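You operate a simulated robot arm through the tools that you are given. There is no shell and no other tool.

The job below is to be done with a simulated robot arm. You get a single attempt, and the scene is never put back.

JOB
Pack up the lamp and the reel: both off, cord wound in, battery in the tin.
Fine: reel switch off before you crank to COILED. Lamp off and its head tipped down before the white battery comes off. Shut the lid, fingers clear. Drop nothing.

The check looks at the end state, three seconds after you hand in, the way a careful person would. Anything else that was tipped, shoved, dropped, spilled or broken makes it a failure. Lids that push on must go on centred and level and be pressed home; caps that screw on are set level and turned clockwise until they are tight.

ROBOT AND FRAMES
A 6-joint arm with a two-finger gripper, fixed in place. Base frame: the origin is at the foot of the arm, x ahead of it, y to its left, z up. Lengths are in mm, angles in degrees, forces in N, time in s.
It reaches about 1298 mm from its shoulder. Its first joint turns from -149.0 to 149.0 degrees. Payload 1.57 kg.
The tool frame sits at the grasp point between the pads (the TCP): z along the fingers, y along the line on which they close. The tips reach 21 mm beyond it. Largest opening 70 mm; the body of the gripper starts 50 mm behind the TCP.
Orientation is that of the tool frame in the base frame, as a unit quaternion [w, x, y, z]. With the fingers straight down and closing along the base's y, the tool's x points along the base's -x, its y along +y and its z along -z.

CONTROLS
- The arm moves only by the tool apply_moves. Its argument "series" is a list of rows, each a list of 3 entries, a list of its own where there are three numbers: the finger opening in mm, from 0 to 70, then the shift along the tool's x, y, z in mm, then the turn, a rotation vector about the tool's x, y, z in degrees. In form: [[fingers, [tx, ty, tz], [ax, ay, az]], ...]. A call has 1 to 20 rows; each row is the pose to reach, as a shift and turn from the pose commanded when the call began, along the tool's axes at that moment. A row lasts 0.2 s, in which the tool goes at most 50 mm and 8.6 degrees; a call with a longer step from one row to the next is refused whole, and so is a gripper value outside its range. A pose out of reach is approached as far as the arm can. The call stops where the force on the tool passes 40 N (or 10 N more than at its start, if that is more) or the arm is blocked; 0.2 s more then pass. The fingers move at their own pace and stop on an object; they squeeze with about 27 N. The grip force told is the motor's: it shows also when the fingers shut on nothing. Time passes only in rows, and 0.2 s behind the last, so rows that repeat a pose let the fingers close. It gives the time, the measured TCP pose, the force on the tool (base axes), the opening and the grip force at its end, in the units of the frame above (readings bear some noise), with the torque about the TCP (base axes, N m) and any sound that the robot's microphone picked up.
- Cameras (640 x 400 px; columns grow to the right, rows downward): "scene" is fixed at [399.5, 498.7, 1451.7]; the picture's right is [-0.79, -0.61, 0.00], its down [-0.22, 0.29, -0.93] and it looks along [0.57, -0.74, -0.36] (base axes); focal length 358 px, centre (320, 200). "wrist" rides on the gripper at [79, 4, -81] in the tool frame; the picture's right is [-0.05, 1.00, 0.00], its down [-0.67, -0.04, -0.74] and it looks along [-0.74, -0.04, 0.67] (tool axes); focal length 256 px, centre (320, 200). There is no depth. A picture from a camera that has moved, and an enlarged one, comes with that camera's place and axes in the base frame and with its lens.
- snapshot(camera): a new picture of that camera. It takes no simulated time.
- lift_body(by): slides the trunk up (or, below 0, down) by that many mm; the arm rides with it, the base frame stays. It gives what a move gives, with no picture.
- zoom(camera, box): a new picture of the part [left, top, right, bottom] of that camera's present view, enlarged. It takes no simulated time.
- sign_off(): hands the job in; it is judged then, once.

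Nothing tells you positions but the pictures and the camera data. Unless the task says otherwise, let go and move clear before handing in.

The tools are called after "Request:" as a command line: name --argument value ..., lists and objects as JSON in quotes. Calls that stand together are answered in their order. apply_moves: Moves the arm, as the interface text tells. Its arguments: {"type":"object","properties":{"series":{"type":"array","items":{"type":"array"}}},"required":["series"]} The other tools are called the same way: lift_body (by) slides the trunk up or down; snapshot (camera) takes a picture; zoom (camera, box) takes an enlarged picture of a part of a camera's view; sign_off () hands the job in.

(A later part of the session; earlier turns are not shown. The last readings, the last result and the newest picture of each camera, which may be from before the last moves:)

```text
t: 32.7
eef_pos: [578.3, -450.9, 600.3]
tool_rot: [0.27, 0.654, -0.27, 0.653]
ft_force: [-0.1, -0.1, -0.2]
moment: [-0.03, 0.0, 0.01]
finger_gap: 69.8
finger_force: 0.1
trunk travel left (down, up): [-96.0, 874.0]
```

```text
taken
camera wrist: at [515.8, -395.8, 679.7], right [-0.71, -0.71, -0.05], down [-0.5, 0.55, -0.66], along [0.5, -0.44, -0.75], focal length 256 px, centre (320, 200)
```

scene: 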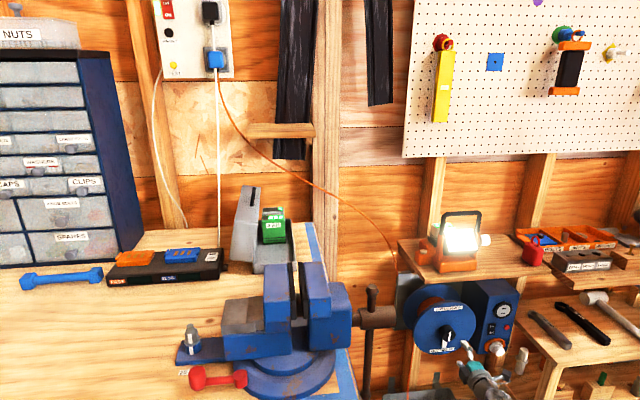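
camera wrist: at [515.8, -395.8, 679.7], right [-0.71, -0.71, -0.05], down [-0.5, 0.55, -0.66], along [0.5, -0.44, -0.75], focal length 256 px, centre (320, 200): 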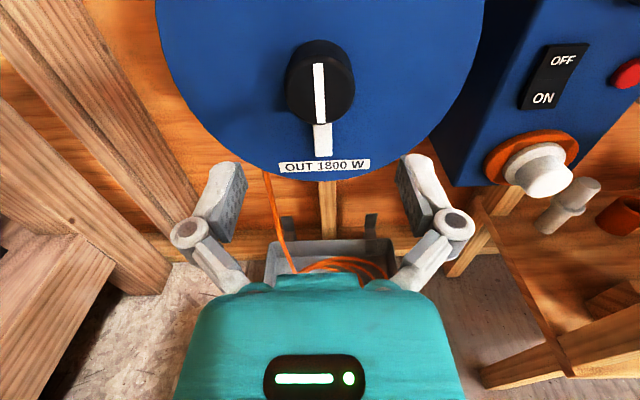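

The knob is centred between the open fingers. I'll advance over it and close.

Request:
apply_moves --series '[[70, [0, 0, 30], [0, 0, 0]], [70, [0, 0, 60], [0, 0, 0]], [70, [0, 0, 72], [0, 0, 0]], [70, [0, 0, 78], [0, 0, 0]], [70, [0, 0, 82], [0, 0, 0]], [70, [0, 0, 82], [0, 0, 0]]]'

Request:
snapshot --camera "wrist"

Request:
zoom --camera "scene" --box '[400, 280, 528, 360]'

```text
t: 34.1
eef_pos: [636.1, -509.3, 600.5]
tool_rot: [0.27, 0.655, -0.271, 0.652]
ft_force: [0.2, -0.6, 0.0]
moment: [0.01, 0.0, 0.0]
finger_gap: 69.8
finger_force: 0.0
trunk travel left (down, up): [-96.0, 874.0]
```

```text
taken
camera wrist: at [573.6, -454.4, 679.6], right [-0.71, -0.71, -0.05], down [-0.5, 0.55, -0.66], along [0.5, -0.44, -0.75], focal length 256 px, centre (320, 200)
```

wrist: 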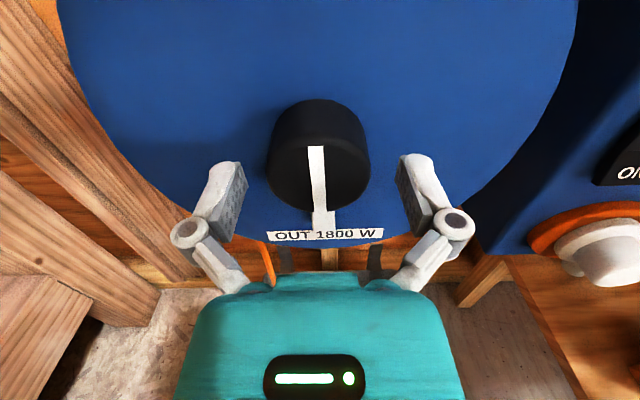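

```text
5.00 times, centred on (464, 320) of scene
camera zoom: at [399.5, 498.7, 1451.7], right [-0.79, -0.61, 0.0], down [-0.22, 0.29, -0.93], along [0.57, -0.74, -0.36], focal length 1788 px, centre (-400, -400)
```

zoom: 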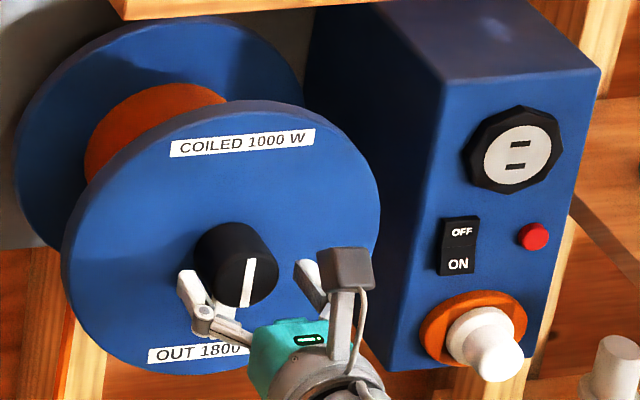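

The fingers straddle the knob with about 19 mm of overlap and no contact force. Closing now.

Request:
apply_moves --series '[[55, [0, 0, 0], [0, 0, 0]], [40, [0, 0, 0], [0, 0, 0]], [40, [0, 0, 0], [0, 0, 0]], [40, [0, 0, 0], [0, 0, 0]]]'

Request:
zoom --camera "wrist" --box '[200, 60, 440, 210]'

```text
t: 35.1
eef_pos: [635.6, -507.5, 600.9]
tool_rot: [0.27, 0.654, -0.271, 0.652]
ft_force: [3.0, 6.5, -0.3]
moment: [0.06, 0.06, 0.27]
finger_gap: 46.8
finger_force: 31.8
trunk travel left (down, up): [-96.0, 874.0]
```

```text
2.67 times, centred on (320, 135) of wrist
camera zoom: at [573.9, -453.8, 679.6], right [-0.71, -0.71, -0.05], down [-0.5, 0.55, -0.66], along [0.5, -0.44, -0.75], focal length 683 px, centre (320, 373)
```

zoom: 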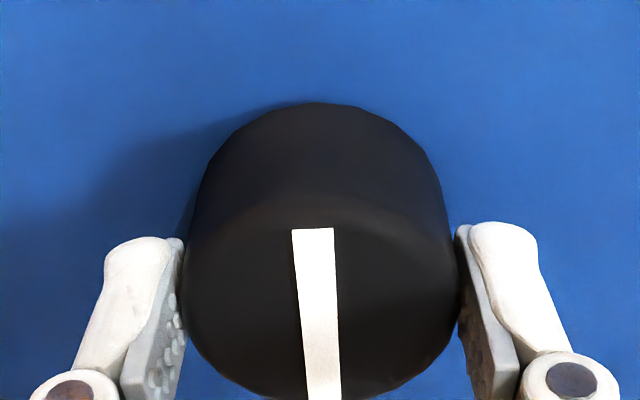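

The knob is gripped (46.8 mm). I'll start turning it clockwise, a small amount first to check that it follows freely.

Request:
apply_moves --series '[[40, [0, -0.8, 0], [0, 0, 6]], [40, [0, -0.8, 0], [0, 0, 12]], [40, [0, -0.8, 0], [0, 0, 18]], [40, [0, -0.8, 0], [0, 0, 24]]]'

Request:
zoom --camera "scene" --box '[400, 280, 528, 360]'

Request:
zoom --camera "wrist" --box '[200, 60, 440, 210]'

```text
t: 36.1
eef_pos: [635.4, -509.1, 600.4]
tool_rot: [0.128, 0.583, -0.401, 0.695]
ft_force: [-3.0, -3.1, -0.9]
moment: [-0.09, 0.2, -0.06]
finger_gap: 46.6
finger_force: 28.6
trunk travel left (down, up): [-96.0, 874.0]
```

```text
5.00 times, centred on (464, 320) of scene
camera zoom: at [399.5, 498.7, 1451.7], right [-0.79, -0.61, 0.0], down [-0.22, 0.29, -0.93], along [0.57, -0.74, -0.36], focal length 1788 px, centre (-400, -400)
```

zoom: 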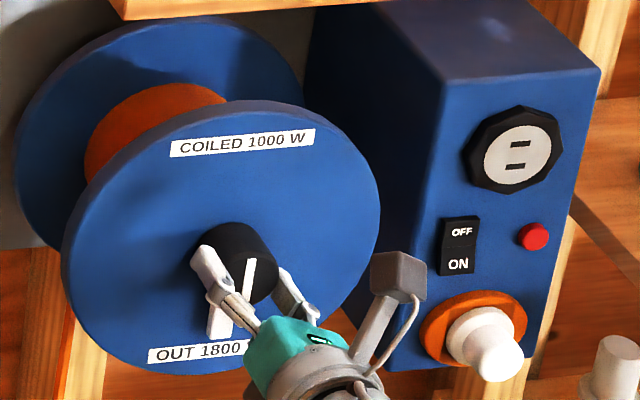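

```text
2.67 times, centred on (320, 135) of wrist
camera zoom: at [551.3, -476.4, 671.0], right [-0.63, -0.63, -0.46], down [-0.31, 0.74, -0.59], along [0.71, -0.23, -0.66], focal length 683 px, centre (320, 373)
```

zoom: 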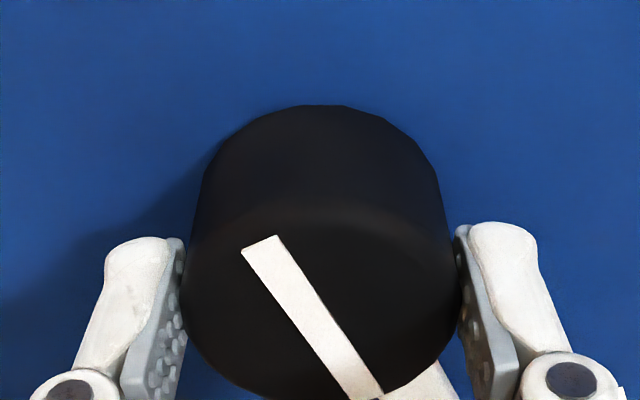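

The knob line turned relative to the gripper, so the knob stayed put and the pads slipped. It looks like a stop in the clockwise direction, so I'll turn gently the other way.

Request:
apply_moves --series '[[40, [0, 0, 0], [0, 0, -6]], [40, [0, 0, 0], [0, 0, -12]], [40, [0, 0, 0], [0, 0, -18]], [40, [0, 0, 0], [0, 0, -24]], [40, [0, 0, 0], [0, 0, -30]], [40, [0, 0, 0], [0, 0, -36]], [40, [0, 0, 0], [0, 0, -42]], [40, [0, 0, 0], [0, 0, -48]]]'

Request:
zoom --camera "scene" --box '[400, 280, 528, 360]'

Request:
zoom --camera "wrist" --box '[200, 60, 440, 210]'

```text
t: 37.9
eef_pos: [636.2, -508.2, 599.9]
tool_rot: [0.401, 0.696, -0.128, 0.582]
ft_force: [0.5, -12.2, 2.6]
moment: [0.14, 0.11, -0.4]
finger_gap: 46.8
finger_force: 31.7
trunk travel left (down, up): [-96.0, 874.0]
```

```text
5.00 times, centred on (464, 320) of scene
camera zoom: at [399.5, 498.7, 1451.7], right [-0.79, -0.61, 0.0], down [-0.22, 0.29, -0.93], along [0.57, -0.74, -0.36], focal length 1788 px, centre (-400, -400)
```

zoom: 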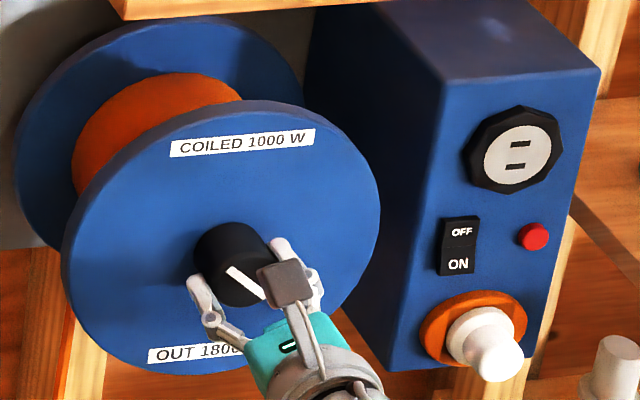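

```text
2.67 times, centred on (320, 135) of wrist
camera zoom: at [597.3, -430.3, 674.5], right [-0.66, -0.66, 0.36], down [-0.7, 0.36, -0.62], along [0.28, -0.66, -0.7], focal length 683 px, centre (320, 373)
```

zoom: 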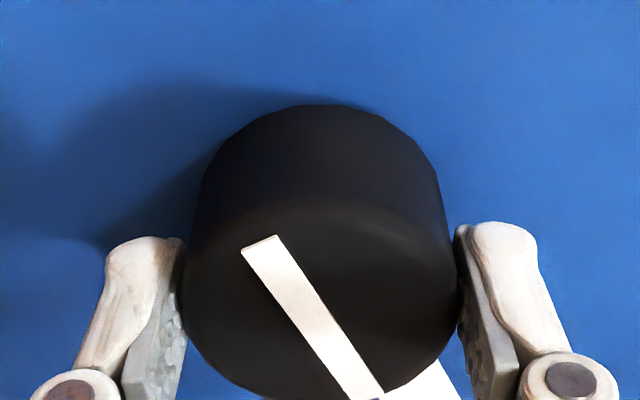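

It turns freely anticlockwise and the cord is winding onto the drum, so far about 48°. I'll let go, back off, roll the wrist to about +132°, and grip again to finish the turn with plenty of wrist travel left.

Request:
apply_moves --series '[[70, [0, 0, 0], [0, 0, 0]], [70, [0, 0, 0], [0, 0, 0]], [70, [0, 0, -10], [0, 0, 0]], [70, [0, 0, -40], [0, 0, 0]], [70, [0, 0, -70], [0, 0, 0]], [70, [0, 0, -70], [0, 0, 0]]]'

Request:
zoom --camera "scene" --box '[400, 280, 528, 360]'

Request:
snapshot --camera "wrist"

```text
t: 39.3
eef_pos: [586.7, -459.2, 600.6]
tool_rot: [0.401, 0.695, -0.129, 0.583]
ft_force: [-0.6, 0.3, 0.3]
moment: [0.01, 0.02, 0.04]
finger_gap: 70.1
finger_force: 0.1
trunk travel left (down, up): [-96.0, 874.0]
```

```text
5.00 times, centred on (464, 320) of scene
camera zoom: at [399.5, 498.7, 1451.7], right [-0.79, -0.61, 0.0], down [-0.22, 0.29, -0.93], along [0.57, -0.74, -0.36], focal length 1788 px, centre (-400, -400)
```

zoom: 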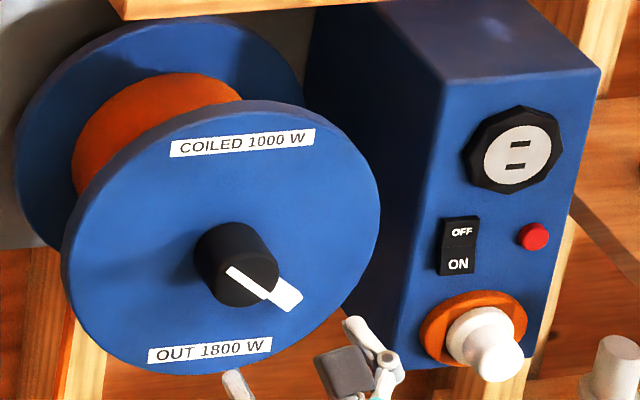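

```text
taken
camera wrist: at [548.0, -380.1, 674.8], right [-0.66, -0.66, 0.36], down [-0.7, 0.36, -0.62], along [0.28, -0.66, -0.7], focal length 256 px, centre (320, 200)
```

wrist: 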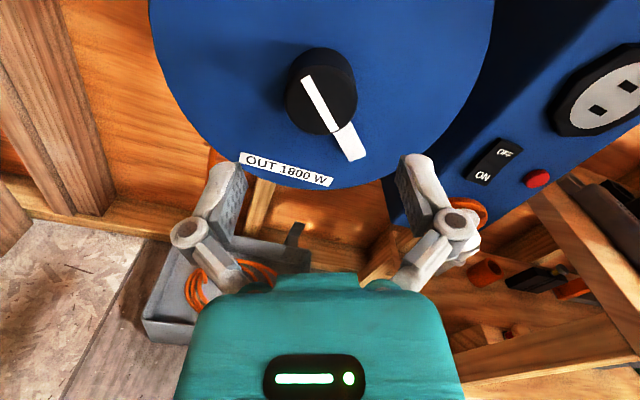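

The knob stayed at about 48° after I released it. I'll roll the wrist clockwise 156° in free air.

Request:
apply_moves --series '[[70, [0, 0, 0], [0, 0, 8.3]], [70, [0, 0, 0], [0, 0, 16.6]], [70, [0, 0, 0], [0, 0, 24.9]], [70, [0, 0, 0], [0, 0, 33.2]], [70, [0, 0, 0], [0, 0, 41.5]], [70, [0, 0, 0], [0, 0, 49.8]], [70, [0, 0, 0], [0, 0, 58.1]], [70, [0, 0, 0], [0, 0, 66.4]], [70, [0, 0, 0], [0, 0, 74.7]], [70, [0, 0, 0], [0, 0, 83]], [70, [0, 0, 0], [0, 0, 91.3]], [70, [0, 0, 0], [0, 0, 99.6]], [70, [0, 0, 0], [0, 0, 107.9]], [70, [0, 0, 0], [0, 0, 116.2]], [70, [0, 0, 0], [0, 0, 124.5]], [70, [0, 0, 0], [0, 0, 132.8]], [70, [0, 0, 0], [0, 0, 141.1]], [70, [0, 0, 0], [0, 0, 149.4]], [70, [0, 0, 0], [0, 0, 156]], [70, [0, 0, 0], [0, 0, 156]]]'

Request:
snapshot --camera "wrist"

```text
t: 43.5
eef_pos: [585.9, -458.0, 600.7]
tool_rot: [0.487, -0.018, 0.707, -0.513]
ft_force: [-0.8, 0.8, 0.1]
moment: [0.0, -0.01, 0.0]
finger_gap: 69.9
finger_force: 0.1
trunk travel left (down, up): [-96.0, 874.0]
```

```text
taken
camera wrist: at [487.9, -439.8, 544.1], right [0.5, 0.5, -0.71], down [-0.19, 0.86, 0.47], along [0.84, -0.1, 0.53], focal length 256 px, centre (320, 200)
```

wrist: 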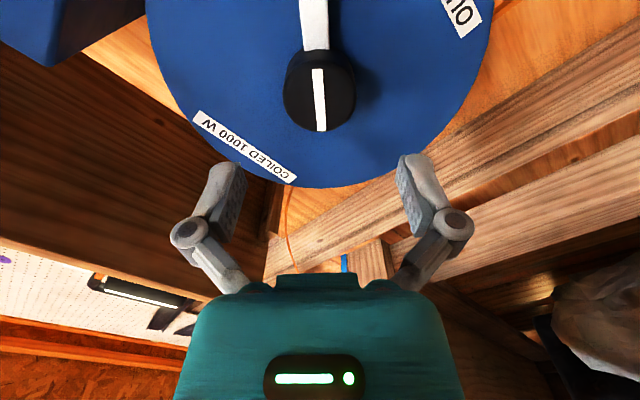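

The line is vertical in the gripper's view and the knob is centred. I'll advance and grip.

Request:
apply_moves --series '[[70, [0, 0, 30], [0, 0, 0]], [70, [0, 0, 55], [0, 0, 0]], [70, [0, 0, 66], [0, 0, 0]], [70, [0, 0, 71], [0, 0, 0]], [70, [0, 0, 71], [0, 0, 0]], [52, [0, 0, 71], [0, 0, 0]], [40, [0, 0, 71], [0, 0, 0]], [40, [0, 0, 71], [0, 0, 0]], [40, [0, 0, 71], [0, 0, 0]]]'

Request:
zoom --camera "wrist" --box '[200, 60, 440, 210]'

```text
t: 45.5
eef_pos: [635.8, -508.9, 599.7]
tool_rot: [0.486, -0.018, 0.707, -0.513]
ft_force: [-2.3, -1.2, 0.5]
moment: [0.06, 0.08, -0.31]
finger_gap: 47.1
finger_force: 32.0
trunk travel left (down, up): [-96.0, 874.0]
```

```text
2.67 times, centred on (320, 135) of wrist
camera zoom: at [538.1, -490.0, 544.2], right [0.5, 0.5, -0.71], down [-0.19, 0.86, 0.47], along [0.84, -0.1, 0.53], focal length 683 px, centre (320, 373)
```

zoom: 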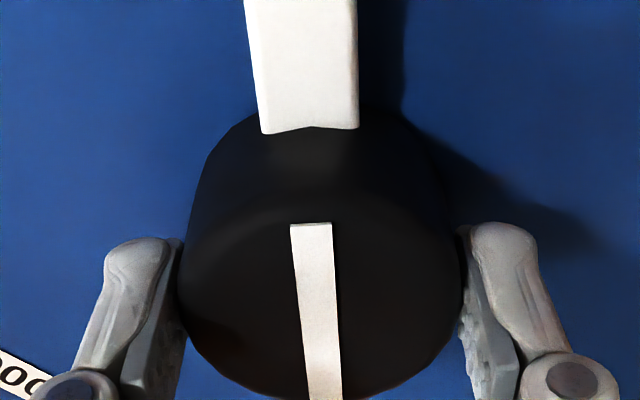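

The knob is gripped (47.1 mm) and well centred. I'll turn it anticlockwise to COILED.

Request:
apply_moves --series '[[40, [0, 0, 0], [0, 0, -7]], [40, [0, 0, 0], [0, 0, -14]], [40, [0, 0, 0], [0, 0, -21]], [40, [0, 0, 0], [0, 0, -28]], [40, [0, 0, 0], [0, 0, -35]], [40, [0, 0, 0], [0, 0, -42]], [40, [0, 0, 0], [0, 0, -49]], [40, [0, 0, 0], [0, 0, -56]], [40, [0, 0, 0], [0, 0, -63]], [40, [0, 0, 0], [0, 0, -70]], [40, [0, 0, 0], [0, 0, -77]], [40, [0, 0, 0], [0, 0, -84]], [40, [0, 0, 0], [0, 0, -91]], [40, [0, 0, 0], [0, 0, -98]], [40, [0, 0, 0], [0, 0, -105]], [40, [0, 0, 0], [0, 0, -112]], [40, [0, 0, 0], [0, 0, -119]], [40, [0, 0, 0], [0, 0, -126]], [40, [0, 0, 0], [0, 0, -132]]]'

Request:
zoom --camera "scene" --box '[400, 280, 528, 360]'

Request:
zoom --camera "wrist" --box '[200, 60, 440, 210]'

```text
t: 49.5
eef_pos: [636.6, -509.2, 600.0]
tool_rot: [0.27, 0.654, -0.27, 0.653]
ft_force: [-5.0, 0.8, -12.2]
moment: [0.22, -0.22, 0.0]
finger_gap: 47.1
finger_force: 32.7
trunk travel left (down, up): [-96.0, 874.0]
```

```text
5.00 times, centred on (464, 320) of scene
camera zoom: at [399.5, 498.7, 1451.7], right [-0.79, -0.61, 0.0], down [-0.22, 0.29, -0.93], along [0.57, -0.74, -0.36], focal length 1788 px, centre (-400, -400)
```

zoom: 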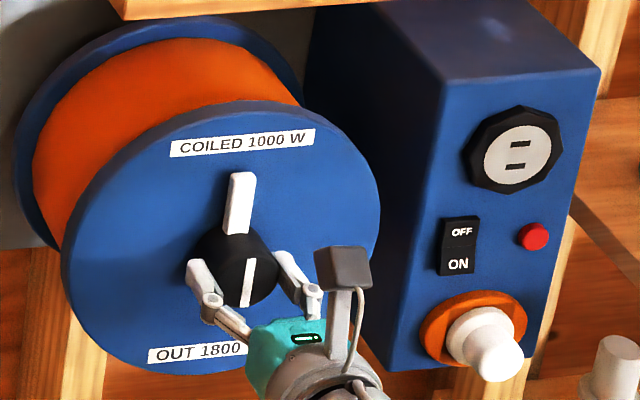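

```text
2.67 times, centred on (320, 135) of wrist
camera zoom: at [575.3, -454.8, 679.2], right [-0.71, -0.71, -0.05], down [-0.5, 0.55, -0.66], along [0.5, -0.44, -0.75], focal length 683 px, centre (320, 373)
```

zoom: 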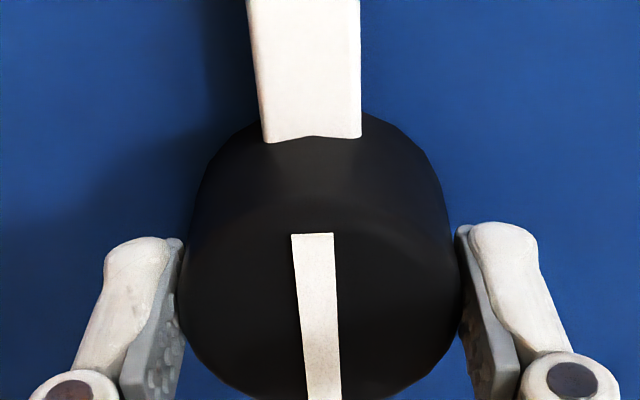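

The pointer is up at COILED and the drum is full. I'll nudge a few degrees further to seat it against its stop, then release.

Request:
apply_moves --series '[[40, [0, 0, 0], [0, 0, -4]], [40, [0, 0, 0], [0, 0, -8]], [40, [0, 0, 0], [0, 0, -8]]]'

Request:
zoom --camera "wrist" --box '[200, 60, 440, 210]'

```text
t: 50.3
eef_pos: [636.4, -508.4, 600.3]
tool_rot: [0.315, 0.672, -0.224, 0.632]
ft_force: [1.5, -9.0, 3.0]
moment: [0.3, -0.03, -0.05]
finger_gap: 46.7
finger_force: 31.9
trunk travel left (down, up): [-96.0, 874.0]
```

```text
2.67 times, centred on (320, 135) of wrist
camera zoom: at [583.0, -446.6, 679.4], right [-0.7, -0.7, 0.09], down [-0.57, 0.49, -0.66], along [0.42, -0.52, -0.74], focal length 683 px, centre (320, 373)
```

zoom: 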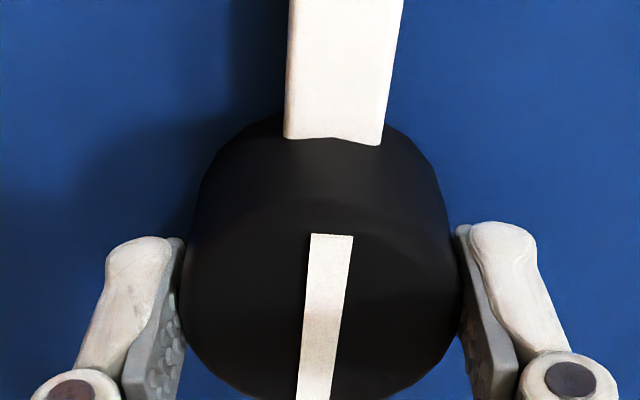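

The gripper slipped while the knob held, so it is against its COILED stop. I'll release and back off, levelling the roll.

Request:
apply_moves --series '[[70, [0, 0, 0], [0, 0, 0]], [70, [0, 0, 0], [0, 0, 0]], [70, [0, 0, -15], [0, 0, 0]], [70, [0, 0, -45], [0, 0, 0]], [70, [0, 0, -75], [0, 0, 4]], [70, [0, 0, -95], [0, 0, 8]], [70, [0, 0, -95], [0, 0, 8]]]'

Request:
zoom --camera "scene" --box '[400, 280, 528, 360]'

Request:
snapshot --camera "wrist"

```text
t: 51.9
eef_pos: [569.2, -441.5, 601.0]
tool_rot: [0.27, 0.654, -0.271, 0.653]
ft_force: [-1.0, -0.7, -0.8]
moment: [-0.04, -0.01, -0.03]
finger_gap: 70.2
finger_force: 0.1
trunk travel left (down, up): [-96.0, 874.0]
```

```text
5.00 times, centred on (464, 320) of scene
camera zoom: at [399.5, 498.7, 1451.7], right [-0.79, -0.61, 0.0], down [-0.22, 0.29, -0.93], along [0.57, -0.74, -0.36], focal length 1788 px, centre (-400, -400)
```

zoom: 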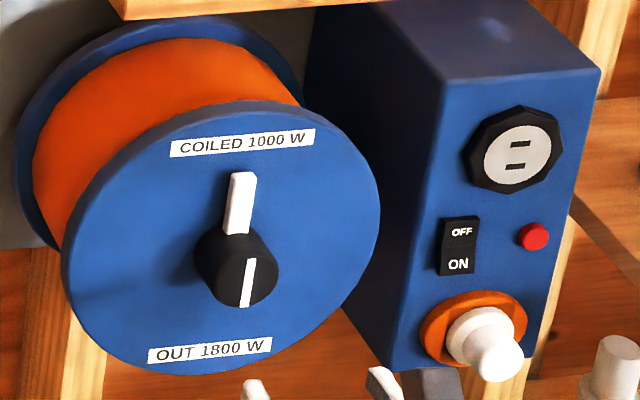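

```text
taken
camera wrist: at [507.0, -386.0, 679.7], right [-0.71, -0.71, -0.05], down [-0.5, 0.55, -0.66], along [0.5, -0.44, -0.74], focal length 256 px, centre (320, 200)
```

wrist: 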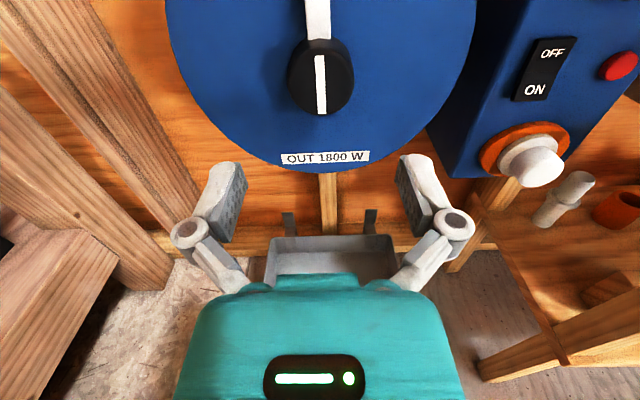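

The reel is done: switch OFF, pointer at COILED, drum full and the tray below it empty of cord. Now the lamp: I'll raise the trunk, staying in front of the shelf edge, to study its button and pivot.

Request:
lift_body --by 380

Request:
apply_moves --series '[[40, [0, 40, 0], [0, 0, 8.5]], [10, [0, 80, 0], [0, 0, 17]], [0, [0, 120, 0], [0, 0, 25.5]], [0, [0, 150, 0], [0, 0, 34]], [0, [0, 150, 0], [0, 0, 42.5]], [0, [0, 150, 0], [0, 0, 51]], [0, [0, 150, 0], [0, 0, 59.5]], [0, [0, 150, 0], [0, 0, 68]], [0, [0, 150, 0], [0, 0, 76.5]], [0, [0, 150, 0], [0, 0, 85]], [0, [0, 150, 0], [0, 0, 90]], [0, [0, 150, 0], [0, 0, 90]]]'

Request:
snapshot --camera "wrist"

Request:
snapshot --camera "scene"

```text
t: 55.6
eef_pos: [568.9, -440.8, 980.1]
tool_rot: [0.27, 0.654, -0.27, 0.653]
ft_force: [1.0, -1.1, -0.2]
moment: [0.01, -0.02, -0.01]
finger_gap: 70.1
finger_force: 0.1
trunk travel left (down, up): [-476.0, 494.0]
```

```text
t: 58.2
eef_pos: [463.7, -545.4, 980.4]
tool_rot: [0.271, -0.271, 0.654, -0.653]
ft_force: [-0.1, 0.2, 0.1]
moment: [0.01, -0.01, 0.0]
finger_gap: 0.5
finger_force: 26.5
trunk travel left (down, up): [-476.0, 494.0]
```

```text
taken
camera wrist: at [348.4, -544.7, 976.1], right [0.04, 0.04, -1.0], down [-0.06, 1.0, 0.04], along [1.0, 0.05, 0.04], focal length 256 px, centre (320, 200)
```

wrist: 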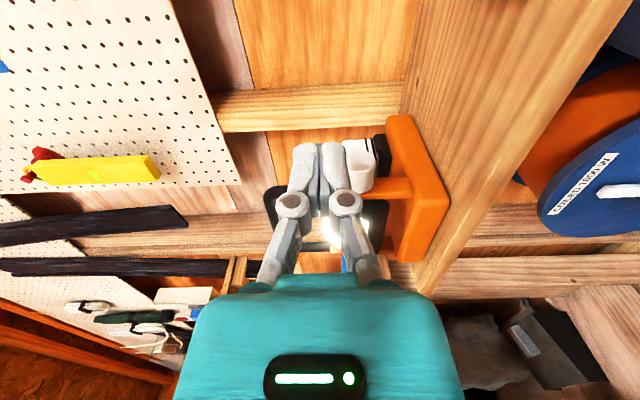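

```text
taken
```

scene: 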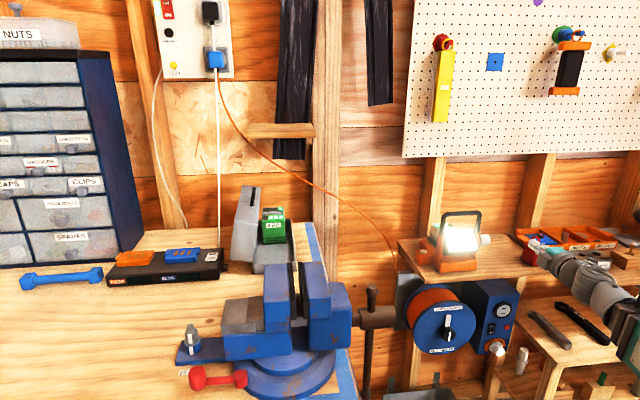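

From the right side I can see the lamp's knob, battery and base, partly behind the fingers. I'll raise 110 mm so the lamp clears the gripper in the picture.

Request:
lift_body --by 110

Request:
snapshot --camera "wrist"

Request:
zoom --camera "wrist" --box '[320, 90, 560, 290]'

```text
t: 59.6
eef_pos: [463.7, -546.1, 1091.4]
tool_rot: [0.27, -0.271, 0.655, -0.652]
ft_force: [-0.3, 0.1, -0.3]
moment: [0.01, 0.0, -0.01]
finger_gap: 0.0
finger_force: 27.5
trunk travel left (down, up): [-586.0, 384.0]
```

```text
taken
camera wrist: at [348.4, -544.7, 1086.2], right [0.04, 0.04, -1.0], down [-0.06, 1.0, 0.04], along [1.0, 0.05, 0.04], focal length 256 px, centre (320, 200)
```

wrist: 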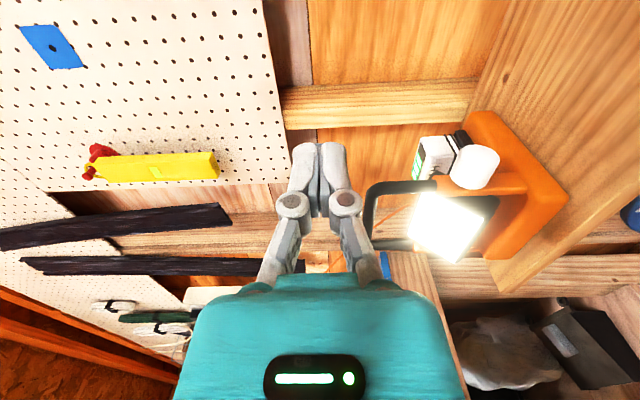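

```text
2.00 times, centred on (440, 190) of wrist
camera zoom: at [348.4, -544.7, 1086.2], right [0.04, 0.04, -1.0], down [-0.06, 1.0, 0.04], along [1.0, 0.05, 0.04], focal length 512 px, centre (80, 220)
```

zoom: 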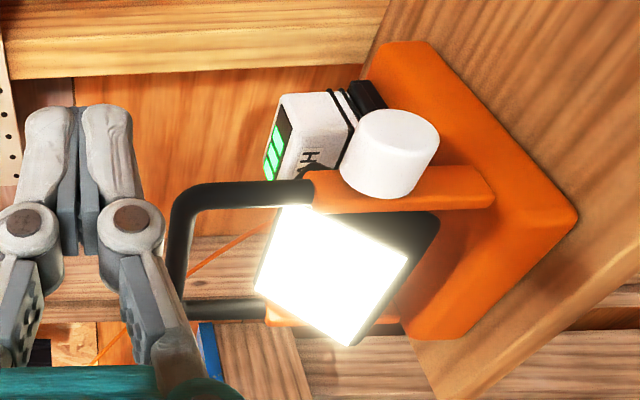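

The lamp head currently faces up and forward (pivot near w≈825, z≈945), and the handle stands at w≈815 up to about z≈1045. I'll roll back level, rise, and tip the camera to look down on the battery and button.

Request:
apply_moves --series '[[0, [0, 0, 0], [0, 0, -8.5]], [0, [0, 0, 0], [0, 0, -17]], [0, [0, 0, 0], [0, 0, -25.5]], [0, [0, 0, 0], [0, 0, -34]], [0, [0, 0, 0], [0, 0, -42.5]], [0, [0, 0, 0], [0, 0, -51]], [0, [0, 0, 0], [0, 0, -59.5]], [0, [0, 0, 0], [0, 0, -68]], [0, [0, 0, 0], [0, 0, -76.5]], [0, [0, 0, 0], [0, 0, -85]], [0, [0, 0, 0], [0, 0, -90]], [0, [0, 0, 0], [0, 0, -90]]]'

Request:
lift_body --by 130

Request:
apply_moves --series '[[0, [0, -40, 20], [0, 0, 0]], [0, [0, -80, 40], [0, 8, 0]], [0, [0, -110, 60], [0, 16, 0]], [0, [0, -110, 80], [0, 24, 0]], [0, [0, -110, 100], [0, 32, 0]], [0, [0, -110, 120], [0, 40, 0]], [0, [0, -110, 120], [0, 42, 0]]]'

Request:
snapshot --camera "wrist"

Request:
snapshot --camera "scene"

```text
t: 62.2
eef_pos: [461.4, -547.7, 1090.1]
tool_rot: [0.271, 0.654, -0.27, 0.653]
ft_force: [0.2, 0.4, -0.5]
moment: [0.0, 0.0, 0.01]
finger_gap: 0.0
finger_force: 27.1
trunk travel left (down, up): [-586.0, 384.0]
```

```text
t: 63.8
eef_pos: [462.6, -546.4, 1220.7]
tool_rot: [0.271, 0.653, -0.271, 0.653]
ft_force: [0.3, 0.4, -0.6]
moment: [0.0, -0.02, 0.0]
finger_gap: 0.0
finger_force: 27.3
trunk travel left (down, up): [-716.0, 254.0]
```

```text
t: 65.4
eef_pos: [589.5, -585.0, 1341.8]
tool_rot: [0.337, 0.392, -0.154, 0.843]
ft_force: [-0.5, -0.2, -0.2]
moment: [0.02, 0.01, -0.04]
finger_gap: 0.0
finger_force: 26.9
out of reach, approached as far as the arm can: row 2, 3, 4, 5, 6, 7
trunk travel left (down, up): [-716.0, 254.0]
```

```text
taken
camera wrist: at [502.7, -509.6, 1348.9], right [-0.66, -0.75, -0.04], down [-0.08, 0.12, -0.99], along [0.75, -0.65, -0.14], focal length 256 px, centre (320, 200)
```

wrist: 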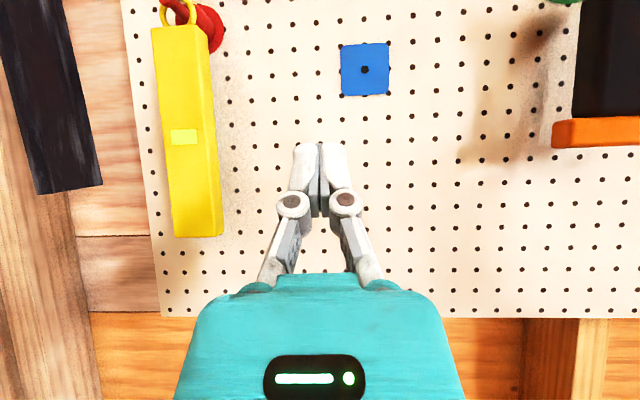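

```text
taken
```

scene: 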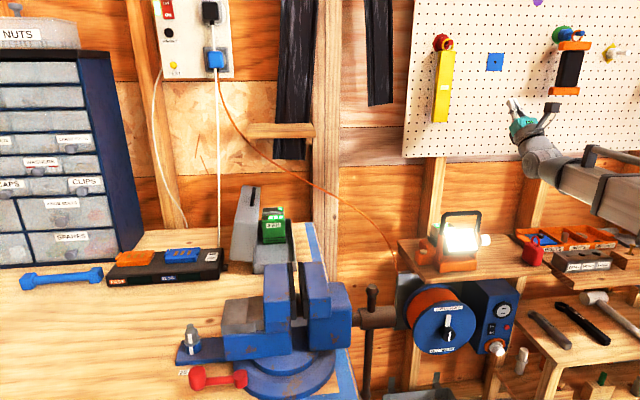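

I pitched the wrong way (up), with nothing nearby. I'll pitch down instead and bring the camera over the lamp, keeping the gripper well above the handle.

Request:
apply_moves --series '[[0, [-6, -10, -10], [0, -8.2, 0]], [0, [-12, -20, -20], [0, -16.4, 0]], [0, [-24, -30, -30], [0, -24.6, 0]], [0, [-36, -40, -44], [0, -32.8, 0]], [0, [-48, -50, -58], [0, -41, 0]], [0, [-62, -62, -72], [0, -49.2, 0]], [0, [-76, -74, -86], [0, -57.4, 0]], [0, [-90, -86, -100], [0, -65.6, 0]], [0, [-104, -96, -115], [0, -73.8, 0]], [0, [-119, -107, -130], [0, -82, 0]], [0, [-119, -107, -130], [0, -82, 0]]]'

Request:
snapshot --camera "wrist"

Request:
snapshot --camera "scene"

```text
t: 67.8
eef_pos: [652.7, -498.9, 1101.2]
tool_rot: [0.162, 0.838, -0.348, 0.389]
ft_force: [-0.1, 0.2, -0.3]
moment: [-0.03, -0.02, 0.01]
finger_gap: 0.1
finger_force: 26.7
out of reach, approached as far as the arm can: row 1, 2, 3, 4, 5, 6, 7, 8, 9, 10, 11
trunk travel left (down, up): [-716.0, 254.0]
```

```text
taken
camera wrist: at [639.8, -493.7, 1213.6], right [-0.73, -0.68, -0.04], down [-0.68, 0.73, -0.03], along [0.05, 0.01, -1.0], focal length 256 px, centre (320, 200)
```

wrist: 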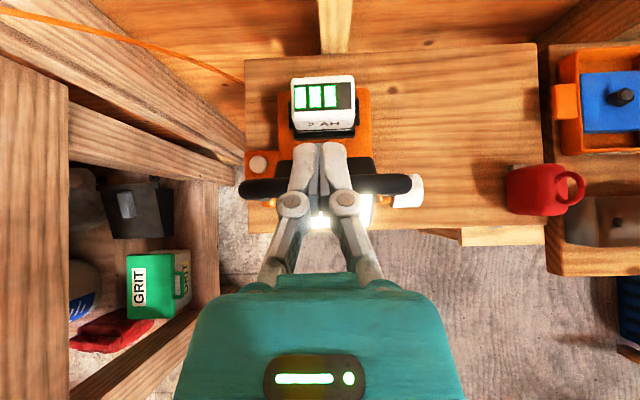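

```text
taken
```

scene: 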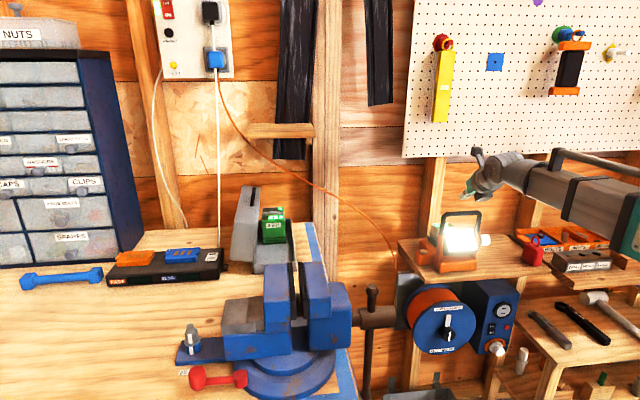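

This is a nearly straight-down view of the lamp. I'll zoom in to measure the battery and button.

Request:
zoom --camera "wrist" --box '[230, 60, 440, 191]'

Request:
zoom --camera "scene" --box '[410, 200, 500, 280]'

```text
3.05 times, centred on (335, 126) of wrist
camera zoom: at [639.8, -493.7, 1213.6], right [-0.73, -0.68, -0.04], down [-0.68, 0.73, -0.03], along [0.05, 0.01, -1.0], focal length 780 px, centre (274, 427)
```

zoom: 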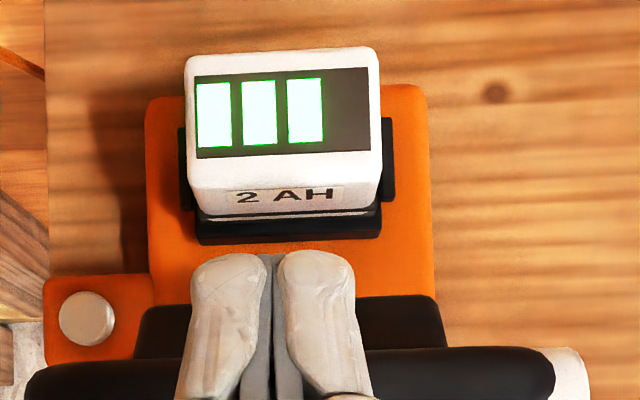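

```text
5.00 times, centred on (455, 240) of scene
camera zoom: at [399.5, 498.7, 1451.7], right [-0.79, -0.61, 0.0], down [-0.22, 0.29, -0.93], along [0.57, -0.74, -0.36], focal length 1788 px, centre (-355, 0)
```

zoom: 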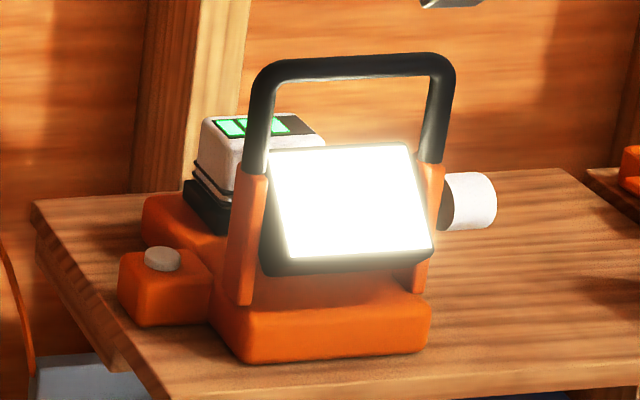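

The battery is now showing 3 bars, so the lit lamp is draining it and I should switch it off soon. The button is at u≈-191, w≈857, z≈901. I'll bring the gripper vertical above it, clear of the handle.

Request:
apply_moves --series '[[0, [5, -14, 5], [0, -7.2, 0]], [0, [10, -28, 10], [0, -14.4, 0]], [0, [15, -42, 16], [0, -21.6, 0]], [0, [20, -57, 22], [0, -28.8, 0]], [0, [25, -72, 28], [0, -36, 0]], [0, [29.7, -86, 35], [0, -43, 0]], [0, [29.7, -86, 35], [0, -49.8, 0]], [0, [29.7, -86, 35], [0, -49.8, 0]]]'

Request:
snapshot --camera "wrist"

Request:
snapshot --camera "scene"

```text
t: 69.6
eef_pos: [743.0, -465.1, 1034.5]
tool_rot: [0.0, 0.924, -0.383, 0.001]
ft_force: [-1.9, 0.0, 0.0]
moment: [0.04, 0.01, 0.02]
finger_gap: 0.0
finger_force: 27.1
out of reach, approached as far as the arm can: row 1, 2, 3, 4, 5, 6, 7, 8
trunk travel left (down, up): [-716.0, 254.0]
```

```text
taken
camera wrist: at [794.2, -524.1, 1115.7], right [-0.74, -0.67, 0.0], down [-0.45, 0.5, 0.74], along [-0.5, 0.55, -0.67], focal length 256 px, centre (320, 200)
```

wrist: 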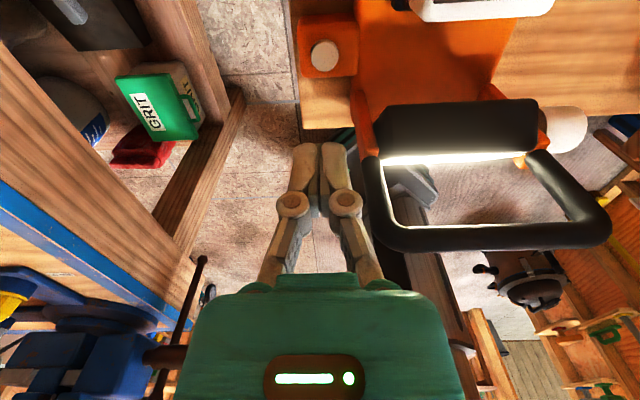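

```text
taken
```

scene: 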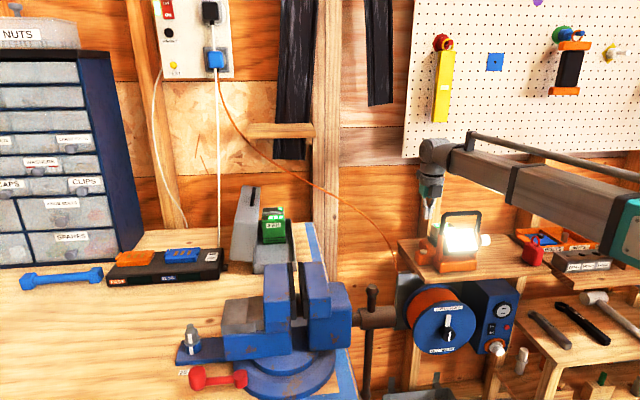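

The gripper is vertical, with its tip about 110 mm above the button (u≈-192, w≈860). I'll centre over it, lower part way, and check clearance to the handle.

Request:
apply_moves --series '[[0, [6, 3, 0], [0, 0, 0]], [0, [6, 3, 30], [0, 0, 0]], [0, [6, 3, 60], [0, 0, 0]], [0, [6, 3, 80], [0, 0, 0]], [0, [6, 3, 80], [0, 0, 0]]]'

Request:
snapshot --camera "wrist"

Request:
zoom --camera "scene" --box '[390, 140, 518, 280]'

```text
t: 70.8
eef_pos: [744.2, -472.4, 1035.8]
tool_rot: [0.0, 0.924, -0.383, 0.001]
ft_force: [0.6, 0.0, -0.4]
moment: [-0.03, -0.05, 0.01]
finger_gap: 0.2
finger_force: 27.2
out of reach, approached as far as the arm can: row 2, 3, 4, 5
trunk travel left (down, up): [-716.0, 254.0]
```

```text
taken
camera wrist: at [796.1, -531.2, 1115.8], right [-0.74, -0.67, 0.0], down [-0.45, 0.5, 0.74], along [-0.5, 0.55, -0.67], focal length 256 px, centre (320, 200)
```

wrist: 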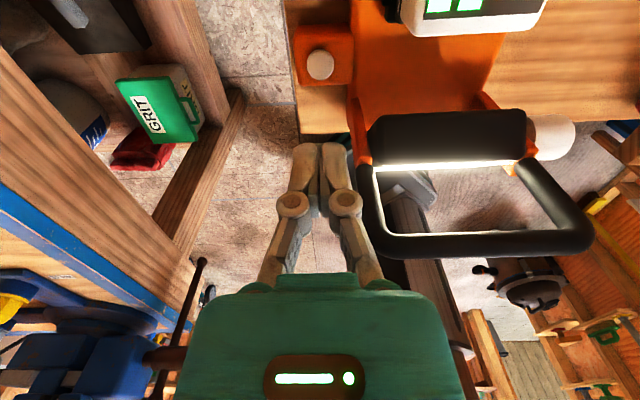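

```text
2.86 times, centred on (454, 210) of scene
camera zoom: at [399.5, 498.7, 1451.7], right [-0.79, -0.61, 0.0], down [-0.22, 0.29, -0.93], along [0.57, -0.74, -0.36], focal length 1022 px, centre (-63, 171)
```

zoom: 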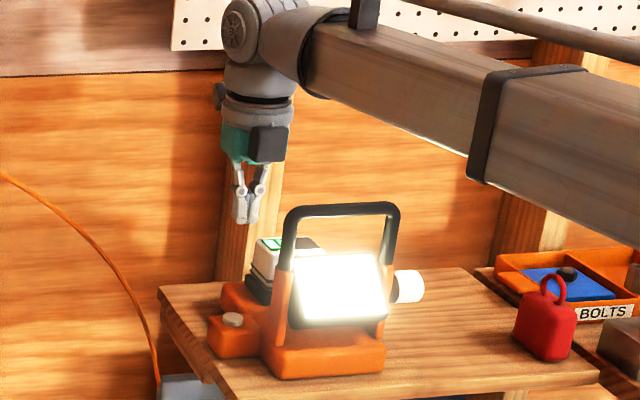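

The arm's wrist turns out to stay at one height relative to the trunk, so vertical motion has to come from the trunk or from pitching. With the gripper vertical the forearm would pass only about 10 mm over the handle at the button. So I'll press the button with a level gripper instead, and go back to that pose clear of the handle.

Request:
lift_body --by 50

Request:
apply_moves --series '[[0, [-3.3, 0, -1.9], [0, 8.2, 0]], [0, [-7.2, 0, -7.6], [0, 16.4, 0]], [0, [-12.2, 0, -17], [0, 24.6, 0]], [0, [-18.7, 0, -29.8], [0, 32.8, 0]], [0, [-27.3, 0, -45.9], [0, 41, 0]], [0, [-38.4, 0, -64.8], [0, 49.2, 0]], [0, [-52.5, 0, -86.2], [0, 57.4, 0]], [0, [-69.7, 0, -109.7], [0, 65.6, 0]], [0, [-90.4, 0, -134.8], [0, 73.8, 0]], [0, [-114.8, 0, -161], [0, 82, 0]], [0, [-143, 0, -187], [0, 90, 0]], [0, [-143, 0, -187], [0, 90, 0]]]'

Request:
snapshot --camera "wrist"

```text
t: 71.7
eef_pos: [745.1, -472.6, 1084.9]
tool_rot: [0.001, 0.924, -0.382, 0.001]
ft_force: [0.6, -0.7, 0.4]
moment: [-0.02, 0.01, 0.0]
finger_gap: 0.0
finger_force: 26.9
trunk travel left (down, up): [-766.0, 204.0]
```

```text
t: 74.3
eef_pos: [645.1, -369.7, 1271.7]
tool_rot: [0.272, 0.651, -0.27, 0.655]
ft_force: [-0.1, 0.3, 1.1]
moment: [-0.02, 0.0, 0.01]
finger_gap: 0.3
finger_force: 27.0
trunk travel left (down, up): [-766.0, 204.0]
```

```text
taken
camera wrist: at [581.9, -314.9, 1350.4], right [-0.71, -0.71, -0.05], down [-0.5, 0.55, -0.67], along [0.5, -0.45, -0.74], focal length 256 px, centre (320, 200)
```

wrist: 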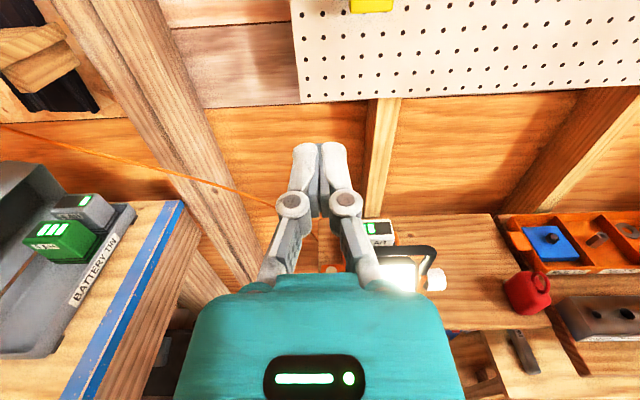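

That worked as modelled. I'm level at u≈-195, w≈718, so I'll lower the trunk, then advance with the closed fingers above the button block.

Request:
lift_body --by -325

Request:
apply_moves --series '[[0, [0, 0, 35], [0, 0, 0]], [0, [0, 0, 70], [0, 0, 0]], [0, [0, 0, 105], [0, 0, 0]], [0, [0, 0, 131], [0, 0, 0]], [0, [0, 0, 131], [0, 0, 0]]]'

Request:
snapshot --camera "wrist"

Request:
zoom --camera "scene" --box '[390, 200, 518, 280]'

```text
t: 77.5
eef_pos: [643.0, -368.4, 945.7]
tool_rot: [0.271, 0.653, -0.271, 0.654]
ft_force: [0.0, -0.2, 1.0]
moment: [-0.01, -0.02, -0.01]
finger_gap: 0.2
finger_force: 27.1
trunk travel left (down, up): [-441.0, 529.0]
```

```text
t: 78.7
eef_pos: [737.9, -462.9, 948.6]
tool_rot: [0.271, 0.651, -0.27, 0.656]
ft_force: [-0.3, -0.4, 0.4]
moment: [0.02, 0.02, 0.03]
finger_gap: 0.0
finger_force: 27.2
trunk travel left (down, up): [-441.0, 529.0]
```

```text
taken
camera wrist: at [674.2, -407.7, 1025.6], right [-0.71, -0.71, -0.05], down [-0.5, 0.55, -0.67], along [0.5, -0.45, -0.74], focal length 256 px, centre (320, 200)
```

wrist: 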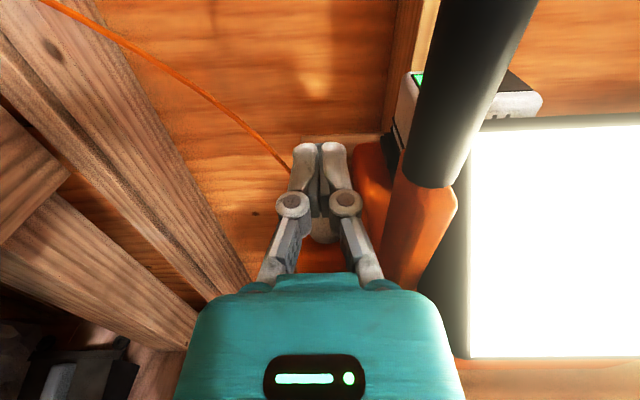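

```text
5.00 times, centred on (454, 240) of scene
camera zoom: at [399.5, 498.7, 1451.7], right [-0.79, -0.61, 0.0], down [-0.22, 0.29, -0.93], along [0.57, -0.74, -0.36], focal length 1788 px, centre (-350, 0)
```

zoom: 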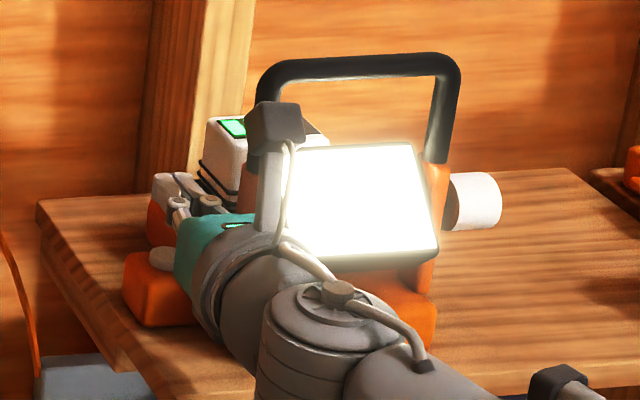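

The fingers are over the button (u≈-194, w≈855). I'll lower to just above it, then press in small trunk steps while watching the force.

Request:
lift_body --by -32

Request:
snapshot --camera "wrist"

Request:
zoom --camera "scene" --box '[400, 220, 464, 260]'

```text
t: 79.5
eef_pos: [736.0, -462.2, 915.8]
tool_rot: [0.273, 0.65, -0.27, 0.656]
ft_force: [10.1, -7.6, 27.3]
moment: [0.39, 1.34, 0.2]
finger_gap: 0.2
finger_force: 26.7
trunk travel left (down, up): [-409.0, 561.0]
```

```text
taken
camera wrist: at [674.1, -407.1, 995.0], right [-0.71, -0.71, -0.05], down [-0.5, 0.55, -0.67], along [0.5, -0.45, -0.74], focal length 256 px, centre (320, 200)
```

wrist: 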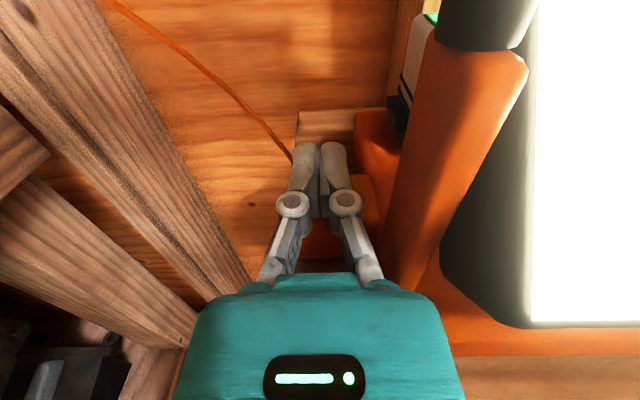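

```text
10.00 times, centred on (432, 240) of scene
camera zoom: at [399.5, 498.7, 1451.7], right [-0.79, -0.61, 0.0], down [-0.22, 0.29, -0.93], along [0.57, -0.74, -0.36], focal length 3576 px, centre (-800, -200)
```

zoom: 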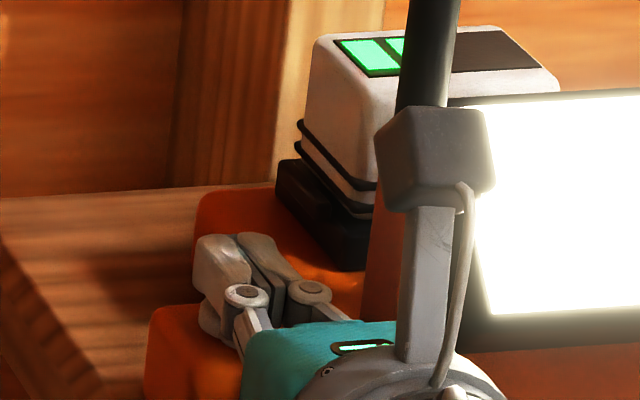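

Contact came early: the force and torque point to the gripper body touching the lamp's left upright or base, not the button. I'll raise straight back up and re-check.

Request:
lift_body --by 20

Request:
zoom --camera "scene" --box '[400, 200, 496, 260]'

Request:
snapshot --camera "wrist"

```text
t: 80.2
eef_pos: [735.5, -463.2, 935.5]
tool_rot: [0.272, 0.65, -0.271, 0.655]
ft_force: [0.5, 0.2, 0.4]
moment: [0.01, 0.03, -0.04]
finger_gap: 0.0
finger_force: 27.0
trunk travel left (down, up): [-429.0, 541.0]
```

```text
6.67 times, centred on (448, 230) of scene
camera zoom: at [399.5, 498.7, 1451.7], right [-0.79, -0.61, 0.0], down [-0.22, 0.29, -0.93], along [0.57, -0.74, -0.36], focal length 2384 px, centre (-533, 0)
```

zoom: 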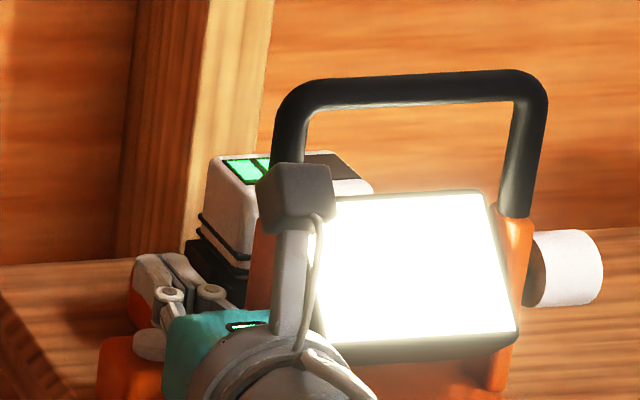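

```text
taken
camera wrist: at [673.9, -407.4, 1013.6], right [-0.71, -0.71, -0.05], down [-0.5, 0.55, -0.67], along [0.5, -0.45, -0.74], focal length 256 px, centre (320, 200)
```

wrist: 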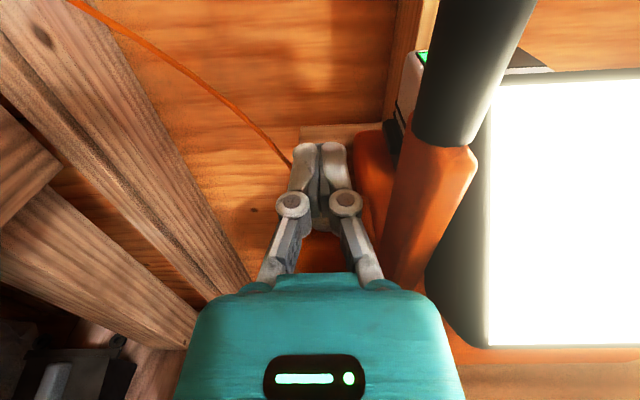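

The shelf top is really about z≈870, so the lamp's base reaches about 905 and its left edge met the gripper body. I'll shift left and use only the right finger on the button, which keeps the body clear of the base.

Request:
apply_moves --series '[[20, [0, -12, 0], [0, 0, 0]], [40, [0, -25, 3], [0, 0, 0]], [40, [0, -25, 5], [0, 0, 0]], [40, [0, -25, 5], [0, 0, 0]]]'

Request:
snapshot --camera "wrist"

Request:
zoom --camera "scene" --box '[400, 200, 496, 260]'

```text
t: 81.2
eef_pos: [756.5, -449.0, 935.1]
tool_rot: [0.273, 0.651, -0.271, 0.655]
ft_force: [0.9, 0.1, -0.3]
moment: [0.02, 0.0, -0.01]
finger_gap: 39.7
finger_force: 0.0
trunk travel left (down, up): [-429.0, 541.0]
```

```text
taken
camera wrist: at [695.0, -393.2, 1013.6], right [-0.71, -0.71, -0.05], down [-0.5, 0.55, -0.67], along [0.5, -0.45, -0.74], focal length 256 px, centre (320, 200)
```

wrist: 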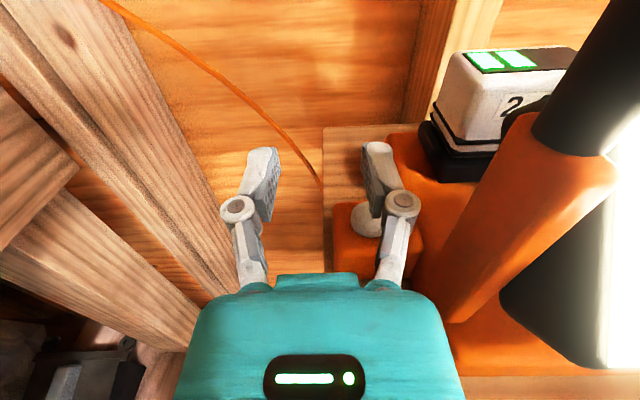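

```text
6.67 times, centred on (448, 230) of scene
camera zoom: at [399.5, 498.7, 1451.7], right [-0.79, -0.61, 0.0], down [-0.22, 0.29, -0.93], along [0.57, -0.74, -0.36], focal length 2384 px, centre (-533, 0)
```

zoom: 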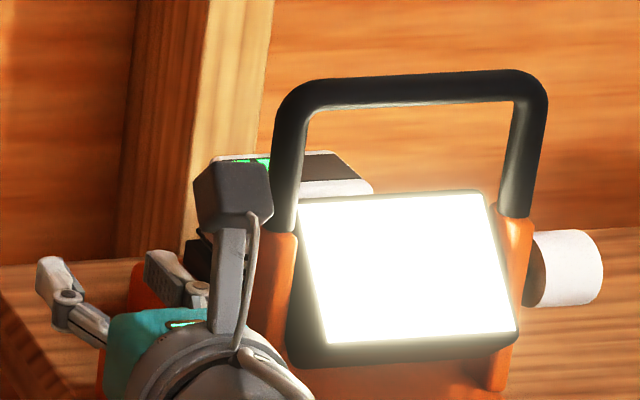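

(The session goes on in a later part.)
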